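You operate a simulated robot arm through the tools that you are given. There is no shell and no other tool. Be economical: measure what you need, move in short steps, check, and stop when the job is done.

Carry out the task below with a simulated robot arm. There is one attempt and no reset: what you move stays moved.

TASK
Take the blue cup from the top of the wooden table and leave it on top of the teal carton.
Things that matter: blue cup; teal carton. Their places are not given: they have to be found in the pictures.

It is judged by the outcome, as a careful person would: the job done as asked, and still so three seconds after it is handed in. It fails if anything else is knocked over, pushed out of place, dropped, spilled or broken.

THE ROBOT
A 7-joint arm with a two-finger parallel gripper, fixed in place. Base frame: the origin is at the foot of the arm, x ahead of it, y to its left, z up; the work surface is at about z = 0. Lengths are in cm, angles in degrees, forces in N, time in s.
With the tool pointing down near the work surface it reaches from about 22 to 58 cm from the base axis. Its first joint turns from -66.0 to 66.0 degrees. Payload 2.5 kg.
Tool frame: the origin (TCP) lies between the finger pads and is the grasp point; the fingertips stand 2.3 cm ahead of it; z points along the fingers, y is the line along which they close. The gripper opens to 9.4 cm. The fingers are 3.8 cm wide and 1 cm thick; the gripper's body (5.4 by 9.6 cm) begins 3.9 cm behind the TCP.
Orientation is that of the tool frame in the base frame, as a unit quaternion [w, x, y, z]. With the fingers straight down and closing along the base's y, the tool's x points along the base's -x, its y along +y and its z along -z.

THE INTERFACE
- The arm moves only by the tool arm_command. Its argument "motion" is a list of rows, each a list of 7 numbers: the shift along the base's x, y, z in cm, then the turn, a rotation vector about the base's x, y, z in degrees, then the opening, from 0 (shut) to 1 (fully open). In form: [[x, y, z, wx, wy, wz, gripper], ...]. A call has 1 to 8 rows; each row shifts and turns the commanded pose from where the row before left it. A row lasts 0.2 s, in which the tool goes at most 5 cm and 8.6 degrees; a call with a longer step from one row to the next is refused whole, and so is a gripper value outside its range. A pose out of reach is approached as far as the arm can. The call stops where the force on the tool passes 40 N (or 10 N more than at its start, if that is more) or the arm is blocked; 0.2 s more then pass. The fingers move at their own pace (about 10.8 cm/s each) and stop on an object; they squeeze with about 38 N. The grip force told is the motor's: it shows also when the fingers shut on nothing. Time passes only in rows, and 0.2 s behind the last, so rows that do not move let the fingers close. It gives the time, the measured TCP pose, the force on the tool (base axes), the opening and the grip force at its end, in the units of the frame above (readings bear some noise).
- Cameras (640 x 400 px; columns grow to the right, rows downward): "scene" is fixed at [13.03, -41.19, 55.38]; the picture's right is [0.75, -0.66, 0.00], its down [-0.32, -0.36, -0.88] and it looks along [0.58, 0.66, -0.48] (base axes); focal length 343 px, centre (320, 200). "wrist" rides on the gripper at [-3.9, 0, -4.4] in the tool frame; the picture's right is [0.00, -1.00, 0.00], its down [0.97, 0.00, -0.24] and it looks along [0.24, 0.00, 0.97] (tool axes); focal length 218 px, centre (320, 200).
- get_image(camera): a new picture of that camera. No time passes.
- locate(camera, pixels): for up to 12 pixels [column, row] of the newest picture of that camera ("zoom" is the newest enlarged one), the place [x, y, z] in the base frame of the surface seen there, good to about 0.3 cm. No time passes.
- inspect(camera, box): a new picture of the part [left, top, right, bottom] of that camera's present view, enlarged. No time passes.
- job_done(): hands the job in; it is judged then, once.

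Work in short steps. Measure before you move; look again where a grasp or a placing could have gone wrong, and mend it. You have 60 turns and 24 pictures in all, the two below and enlarged ones among them. Open the gripper and draw the arm clear of the work before you hand the job in, unless the task says otherwise; then end with one line.

The tools are called after "Request:" as a command line: name --pt "numbers of a row" for each row, then --argument value for the rest, lists and objects as JSON in quotes. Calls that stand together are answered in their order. arm_command: Moves the arm, as the interface text tells. Its arguments: {"type":"object","properties":{"motion":{"type":"array"}},"required":["motion"]} The other tools are called the same way: get_image (camera) takes a picture; locate (camera, pixels) gives the place of the surface under pixels of a picture; inspect (camera, box) takes an enlarged picture of a part of a camera's view; job_done () hands the job in.

At the start:

```text
t: 0.0
eef_pos: [34.18, 9.49, 37.43]
tcp_rot: [0.001, 0.0, 1.0, 0.0]
wrist_force: [-0.1, 0.0, -0.4]
grip_width: 9.38
finger_force: 0.0
```

scene: 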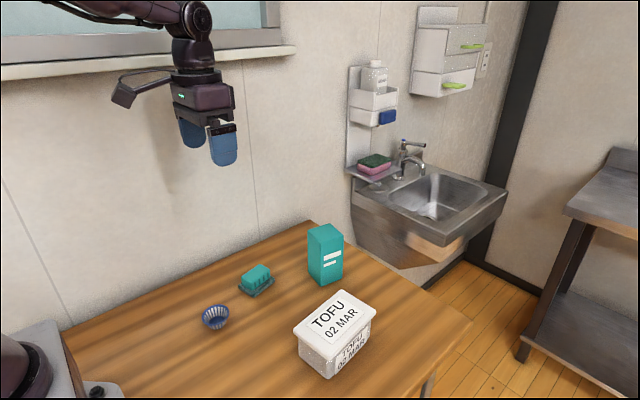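
wrist: 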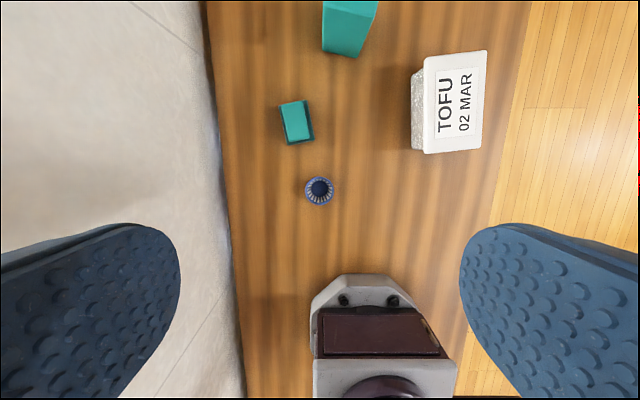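

The blue cup shows at scene (215,317), and the tall teal carton at (325,255). I'll enlarge that area and measure it.

Request:
inspect --camera "scene" --box '[180, 210, 380, 335]'

Request:
locate --camera "wrist" --pixels '[[319, 190], [306, 190], [333, 190], [319, 177], [319, 204], [345, 10], [340, 40], [297, 120], [420, 100], [270, 200]]'

Request:
locate --camera "scene" --pixels '[[325, 230], [310, 231], [325, 242], [342, 235], [326, 224], [325, 284], [309, 274], [343, 276], [215, 307], [215, 318], [203, 318], [228, 316]]'

```text
3.20 times, centred on (280, 272) of scene
```

zoom: 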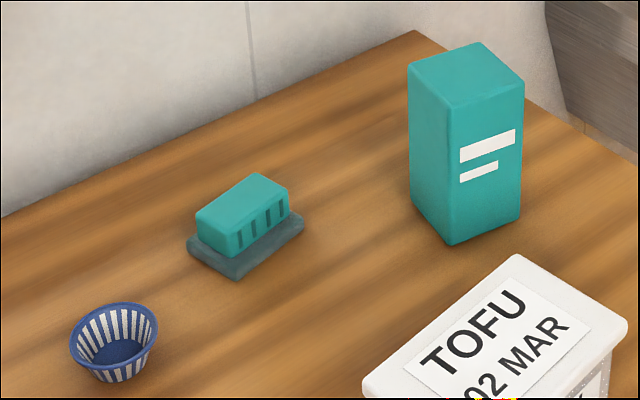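

```text
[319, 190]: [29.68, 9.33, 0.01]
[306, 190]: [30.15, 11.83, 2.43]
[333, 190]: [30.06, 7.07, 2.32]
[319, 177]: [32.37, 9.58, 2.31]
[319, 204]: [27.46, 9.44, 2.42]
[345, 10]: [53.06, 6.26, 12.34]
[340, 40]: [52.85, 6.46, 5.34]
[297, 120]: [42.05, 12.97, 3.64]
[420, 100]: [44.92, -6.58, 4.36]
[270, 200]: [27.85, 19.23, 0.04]
```

```text
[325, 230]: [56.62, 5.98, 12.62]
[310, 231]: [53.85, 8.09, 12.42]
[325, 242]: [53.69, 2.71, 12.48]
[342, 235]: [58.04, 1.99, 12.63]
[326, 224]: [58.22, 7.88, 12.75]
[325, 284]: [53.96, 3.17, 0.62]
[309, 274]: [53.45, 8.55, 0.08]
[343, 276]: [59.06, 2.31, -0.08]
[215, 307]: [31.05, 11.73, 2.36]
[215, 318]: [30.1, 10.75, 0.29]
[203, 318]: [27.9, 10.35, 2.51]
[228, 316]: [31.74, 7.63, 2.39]
```

The cup is centred near (29.9, 9.45), with a rim about 5 cm across at z≈2.5. The carton's top is centred near (56, 5.2) at z≈12.6. I'll move above the cup and look again.

Request:
arm_command --pt "-0.7 0 -4.2 0 0 0 1" --pt "-0.7 0 -4.2 0 0 0 1" --pt "-0.7 0 -4.2 0 0 0 1" --pt "-0.7 0 -4.2 0 0 0 1" --pt "-0.7 0 -4.2 0 0 0 1" --pt "-0.7 0 -4.2 0 0 0 1" --pt "0 0 0 0 0 0 1"

Request:
get_image --camera "wrist"

```text
t: 1.6
eef_pos: [29.84, 9.29, 12.07]
tcp_rot: [0.0, -0.001, 1.0, 0.0]
wrist_force: [-0.1, 0.0, -0.3]
grip_width: 9.39
finger_force: 0.0
```

```text
20 pictures are left
```

wrist: 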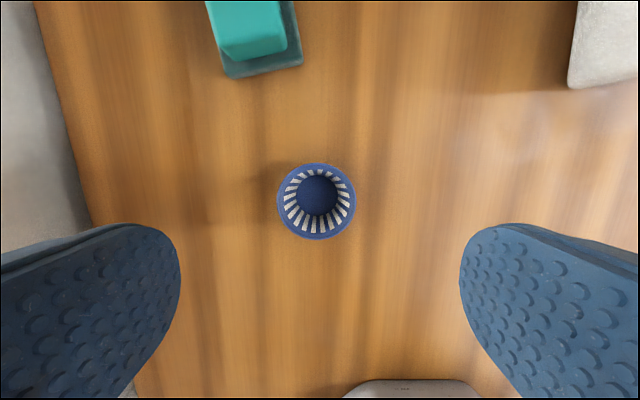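

The cup is empty and lies in view around (316,201). I'll measure its rim from here.

Request:
locate --camera "wrist" --pixels '[[280, 201], [352, 201], [316, 166], [316, 237], [317, 195]]'

```text
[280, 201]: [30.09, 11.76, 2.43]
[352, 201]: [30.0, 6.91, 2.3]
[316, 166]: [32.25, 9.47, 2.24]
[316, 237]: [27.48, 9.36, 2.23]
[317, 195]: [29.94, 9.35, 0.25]
```

The rim is centred at (29.9, 9.35) with its top at about z 2.35. I'll go down to TCP z≈2.7, which puts the fingertips about 0.4 cm above the table.

Request:
arm_command --pt "0 0.05 -3 0 0 0 1" --pt "0 0 -3 0 0 0 1" --pt "0 0 -2.2 0 0 0 1" --pt "0 0 -1.2 0 0 0 1" --pt "0 0 0 0 0 0 1"

```text
t: 2.8
eef_pos: [30.02, 9.61, 2.74]
tcp_rot: [0.0, 0.0, 1.0, 0.0]
wrist_force: [-0.5, -0.7, -0.4]
grip_width: 9.42
finger_force: 0.1
```

The height is right, so I'll close gently in steps.

Request:
arm_command --pt "0 -0.1 0 0 0 0 0.65" --pt "0 0 0 0 0 0 0.55" --pt "0 0 0 0 0 0 0.45" --pt "0 0 0 0 0 0 0.3" --pt "0 0 0 0 0 0 0.3"

```text
t: 4.0
eef_pos: [30.07, 9.42, 2.83]
tcp_rot: [0.0, 0.0, 1.0, 0.001]
wrist_force: [-0.4, -0.1, -0.4]
grip_width: 5.02
finger_force: 38.1
```

The fingers stopped at 5.0 cm with full grip force, so the cup is held. I'll lift a little and check.

Request:
arm_command --pt "0 0 1 0 0 0 0.3" --pt "0 0 2 0 0 0 0.3" --pt "0 0 3 0 0 0 0.3" --pt "0 0 0 0 0 0 0.3"

Request:
inspect --camera "scene" --box '[140, 220, 300, 320]'

Request:
get_image --camera "wrist"

```text
t: 5.0
eef_pos: [29.86, 9.46, 9.02]
tcp_rot: [0.0, 0.0, 1.0, -0.001]
wrist_force: [0.4, 0.2, -0.3]
grip_width: 5.0
finger_force: 37.8
```

```text
4.00 times, centred on (220, 270) of scene
```

zoom: 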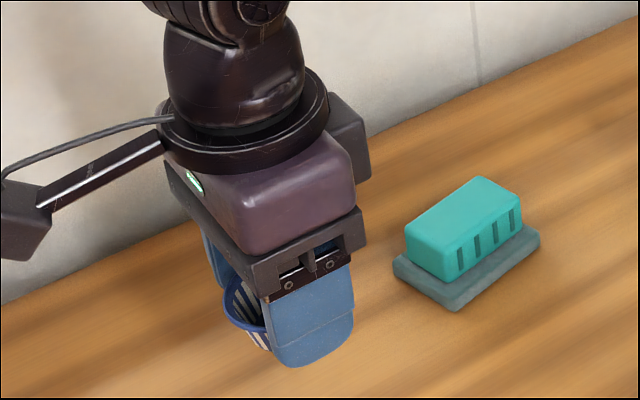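

```text
18 pictures are left
```

wrist: 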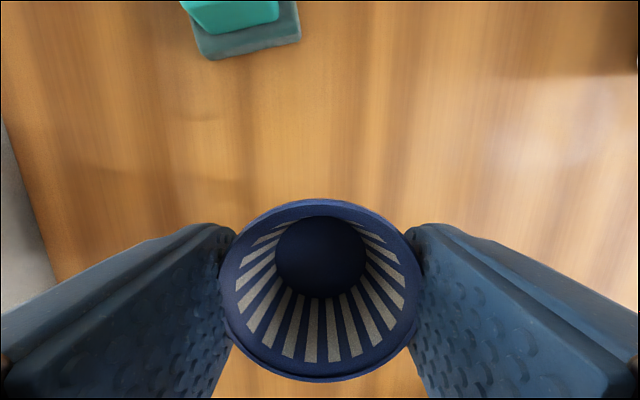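

The cup came up cleanly. I'll measure whether it is level in the grip.

Request:
locate --camera "wrist" --pixels '[[320, 204], [320, 376], [275, 258], [362, 258], [320, 225], [320, 290], [230, 285], [408, 285]]'

```text
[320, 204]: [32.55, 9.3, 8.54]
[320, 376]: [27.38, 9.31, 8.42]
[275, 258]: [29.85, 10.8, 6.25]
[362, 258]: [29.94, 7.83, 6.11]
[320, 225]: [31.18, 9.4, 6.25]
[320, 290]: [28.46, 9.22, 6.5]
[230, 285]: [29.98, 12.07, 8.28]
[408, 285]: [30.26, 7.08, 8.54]
```

The cup is level, with its bottom about 2.8 cm below the TCP. I'll raise it to z≈21, then carry it toward the carton.

Request:
arm_command --pt "0 0 4 0 0 0 0.3" --pt "0 0 4 0 0 0 0.3" --pt "2 -0.3 4 0 0 0 0.3" --pt "3 -0.6 0 0 0 0 0.3" --pt "3.5 -0.6 0 0 0 0 0.3" --pt "3.5 -0.6 0 0 0 0 0.3" --pt "3 -0.6 0 0 0 0 0.3" --pt "0 0 0 0 0 0 0.3"

Request:
get_image --camera "wrist"

```text
t: 6.8
eef_pos: [44.9, 6.82, 20.85]
tcp_rot: [0.001, 0.0, 1.0, 0.0]
wrist_force: [-0.4, -0.1, -0.7]
grip_width: 4.98
finger_force: 38.0
```

```text
17 pictures are left
```

wrist: 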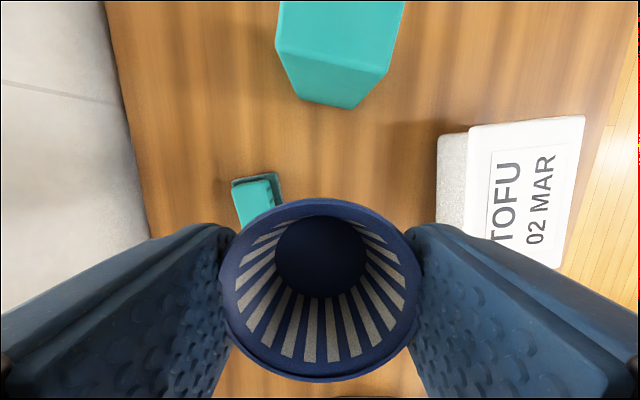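

The cup is steady. I'll go further ahead and measure the carton's top from closer.

Request:
arm_command --pt "2.5 -0.4 0 0 0 0 0.3" --pt "2.5 -0.5 0 0 0 0 0.3" --pt "0 0 0 0 0 0 0.3"

Request:
get_image --camera "wrist"

```text
t: 7.6
eef_pos: [49.93, 5.83, 20.8]
tcp_rot: [-0.001, -0.001, 1.0, 0.0]
wrist_force: [0.1, 0.2, -0.2]
grip_width: 4.98
finger_force: 38.1
```

```text
16 pictures are left
```

wrist: 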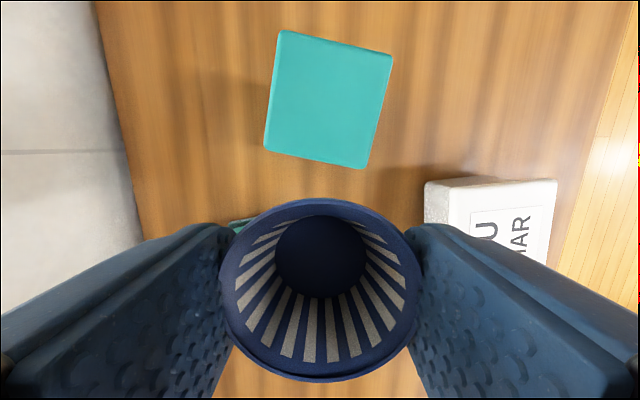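

The carton's whole top is now visible, with corners near (281,32), (391,55), (369,167) and (265,149). I'll measure them.

Request:
locate --camera "wrist" --pixels '[[283, 34], [388, 57], [366, 164], [268, 147], [327, 98], [310, 98], [350, 98]]'

```text
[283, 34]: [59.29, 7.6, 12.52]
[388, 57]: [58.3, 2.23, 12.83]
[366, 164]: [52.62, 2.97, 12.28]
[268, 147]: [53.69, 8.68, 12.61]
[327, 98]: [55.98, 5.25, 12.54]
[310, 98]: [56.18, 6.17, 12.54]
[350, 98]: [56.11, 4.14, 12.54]
```

The top's centre is (56.0, 5.4) at z≈12.55. I'll move over it at the same height.

Request:
arm_command --pt "2 -0.15 0 0 0 0 0.3" --pt "2 -0.15 0 0 0 0 0.3" --pt "2 -0.15 0 0 0 0 0.3" --pt "0 0 0 0 0 0 0.3"

```text
t: 8.6
eef_pos: [55.96, 5.26, 20.7]
tcp_rot: [0.001, 0.0, 1.0, -0.001]
wrist_force: [0.0, 0.4, -0.9]
grip_width: 4.96
finger_force: 38.1
```

It reaches in level. The cup's bottom should touch at TCP z≈15.4, so I'll lower to about 15.9 and look.

Request:
arm_command --pt "0 0.1 -2 0 0 0 0.3" --pt "0 0 -1.5 0 0 0 0.3" --pt "0 0 -0.9 0 0 0 0.3" --pt "0 0 -0.4 0 0 0 0.3" --pt "0 0 0 0 0 0 0.3"

Request:
inspect --camera "scene" --box '[256, 180, 384, 300]'

```text
t: 9.8
eef_pos: [55.93, 5.36, 15.9]
tcp_rot: [0.0, -0.001, 1.0, 0.0]
wrist_force: [-0.2, 0.7, -0.8]
grip_width: 4.94
finger_force: 37.7
```

```text
3.33 times, centred on (320, 240) of scene
```

zoom: 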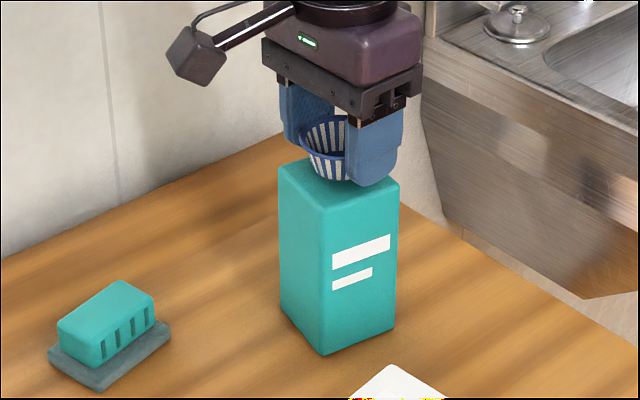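

The cup sits just above the carton's top. I'll lower in tiny steps and watch the force.

Request:
arm_command --pt "0 0 -0.15 0 0 0 0.3" --pt "0 0 -0.15 0 0 0 0.3" --pt "0 0 0 0 0 0 0.3"

```text
t: 10.6
eef_pos: [56.01, 5.53, 15.63]
tcp_rot: [0.001, 0.0, 1.0, -0.001]
wrist_force: [-0.8, 0.0, 0.0]
grip_width: 4.93
finger_force: 37.5
```

Request:
arm_command --pt "0 0 -0.1 0 0 0 0.3" --pt "0 0 0 0 0 0 0.3"

Request:
inspect --camera "scene" --box '[290, 205, 370, 255]'

```text
t: 11.2
eef_pos: [56.06, 5.38, 15.48]
tcp_rot: [0.0, 0.0, 1.0, 0.001]
wrist_force: [-0.1, -0.2, 0.1]
grip_width: 4.95
finger_force: 38.0
```

```text
8.00 times, centred on (330, 230) of scene
```

zoom: 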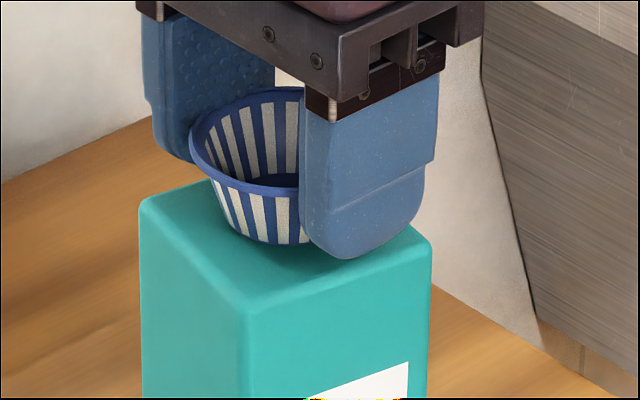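

The gap looks nearly closed. I'll take one more 0.1 cm step and check the force.

Request:
arm_command --pt "0 0 -0.1 0 0 0 0.3" --pt "0 0 0 0 0 0 0.3"

```text
t: 11.8
eef_pos: [55.88, 5.48, 15.5]
tcp_rot: [-0.001, -0.001, 1.0, -0.001]
wrist_force: [0.3, 0.5, -0.4]
grip_width: 4.94
finger_force: 38.1
```

Request:
arm_command --pt "0 0 -0.1 0 0 0 0.3" --pt "0 0 0 0 0 0 0.3"

```text
t: 12.4
eef_pos: [56.04, 5.46, 15.33]
tcp_rot: [0.0, 0.0, 1.0, 0.0]
wrist_force: [-0.2, 0.2, 1.0]
grip_width: 4.9
finger_force: 38.5
```

Request:
arm_command --pt "0 0 -0.1 0 0 0 0.3" --pt "0 0 0 0 0 0 0.3"

Request:
inspect --camera "scene" --box '[290, 205, 370, 255]'

```text
t: 13.0
eef_pos: [56.02, 5.45, 15.21]
tcp_rot: [0.0, -0.001, 1.0, 0.0]
wrist_force: [-1.0, 0.5, -0.3]
grip_width: 4.89
finger_force: 37.6
```

```text
8.00 times, centred on (330, 230) of scene
```

zoom: 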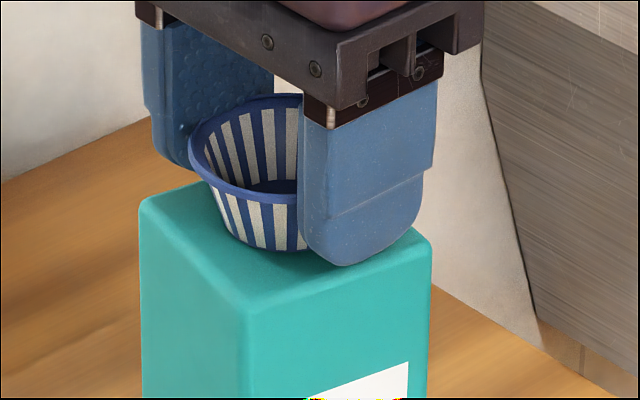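

The cup still moved down freely. I'll measure its rim height to find the remaining gap.

Request:
locate --camera "zoom" --pixels '[[220, 188], [250, 203], [280, 200], [265, 100], [255, 235], [275, 244], [250, 270], [200, 220]]'

```text
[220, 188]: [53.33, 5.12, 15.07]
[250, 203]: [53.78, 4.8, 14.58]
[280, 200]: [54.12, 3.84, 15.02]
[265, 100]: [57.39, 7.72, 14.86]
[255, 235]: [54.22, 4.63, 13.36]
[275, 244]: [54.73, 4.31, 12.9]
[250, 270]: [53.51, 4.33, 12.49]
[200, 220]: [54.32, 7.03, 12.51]
```

The rim is at about 14.95, so the cup's bottom is at about 12.6, practically touching. One more small step.

Request:
arm_command --pt "0 0 -0.08 0 0 0 0.3" --pt "0 0 0 0 0 0 0.3" --pt "0 0 0 0 0 0 0.3"

```text
t: 13.8
eef_pos: [55.88, 5.4, 15.28]
tcp_rot: [0.0, 0.0, 1.0, 0.0]
wrist_force: [-0.4, 0.2, 0.6]
grip_width: 4.88
finger_force: 38.4
```

The gap is now a millimetre at most. I'll open gradually.

Request:
arm_command --pt "0 0 0 0 0 0 0.5" --pt "0 0 0 0 0 0 0.54" --pt "0 0 0 0 0 0 0.58" --pt "0 0 0 0 0 0 0.65" --pt "0 0 0 0 0 0 0.75" --pt "0 0 0 0 0 0 0.85" --pt "0 0 0 0 0 0 0.85"

Request:
get_image --camera "wrist"

Request:
inspect --camera "scene" --box '[256, 180, 384, 300]'

```text
t: 15.4
eef_pos: [55.95, 5.46, 15.34]
tcp_rot: [0.0, 0.0, 1.0, 0.0]
wrist_force: [0.4, 0.2, -0.7]
grip_width: 7.99
finger_force: 0.2
```

```text
12 pictures are left
```

wrist: 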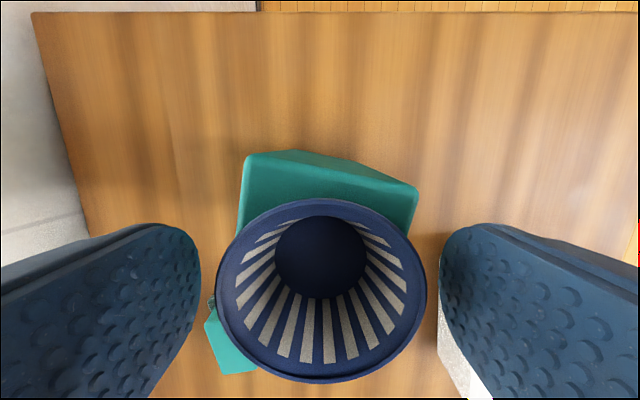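

```text
3.33 times, centred on (320, 240) of scene
```

zoom: 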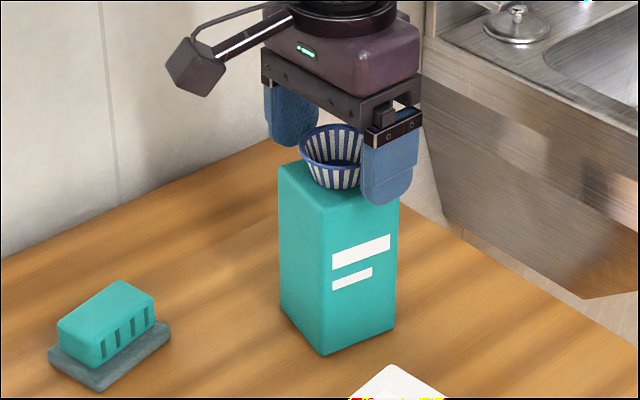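

The cup stands free on the carton, clear of both fingers. I'll rise straight up, slowly at first, and draw back.

Request:
arm_command --pt "0 0 0.5 0 0 0 0.9" --pt "0 0 1.5 0 0 0 0.9" --pt "0 0 3 0 0 0 0.9" --pt "0 0 4 0 0 0 0.9" --pt "-3 0 3 0 0 0 0.9" --pt "-4 0 1 0 0 0 0.9" --pt "-4 0 0 0 0 0 0.9" --pt "-3 0 0 0 0 0 0.9"

Request:
get_image --camera "scene"

```text
t: 17.2
eef_pos: [41.96, 5.49, 28.24]
tcp_rot: [0.001, -0.001, 1.0, 0.0]
wrist_force: [0.1, -0.1, 0.5]
grip_width: 8.47
finger_force: 0.1
```

```text
10 pictures are left
```

scene: 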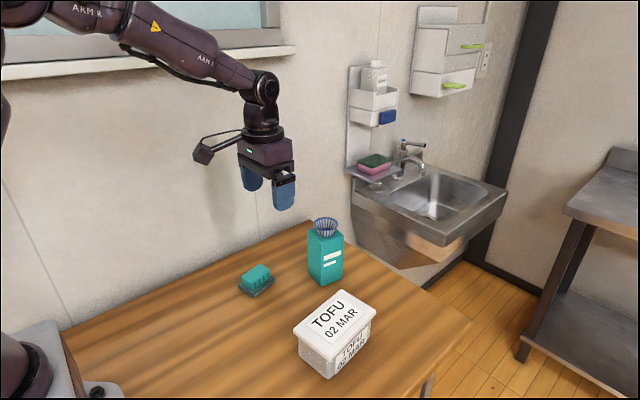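

The cup stands upright on the carton at (326,227), nothing else has moved, and the arm is clear. I'll hand the job in.

Request:
job_done

```text
The job is handed in.
```

The blue cup is standing upright on top of the teal carton, nothing else was disturbed, and the gripper is open and clear.
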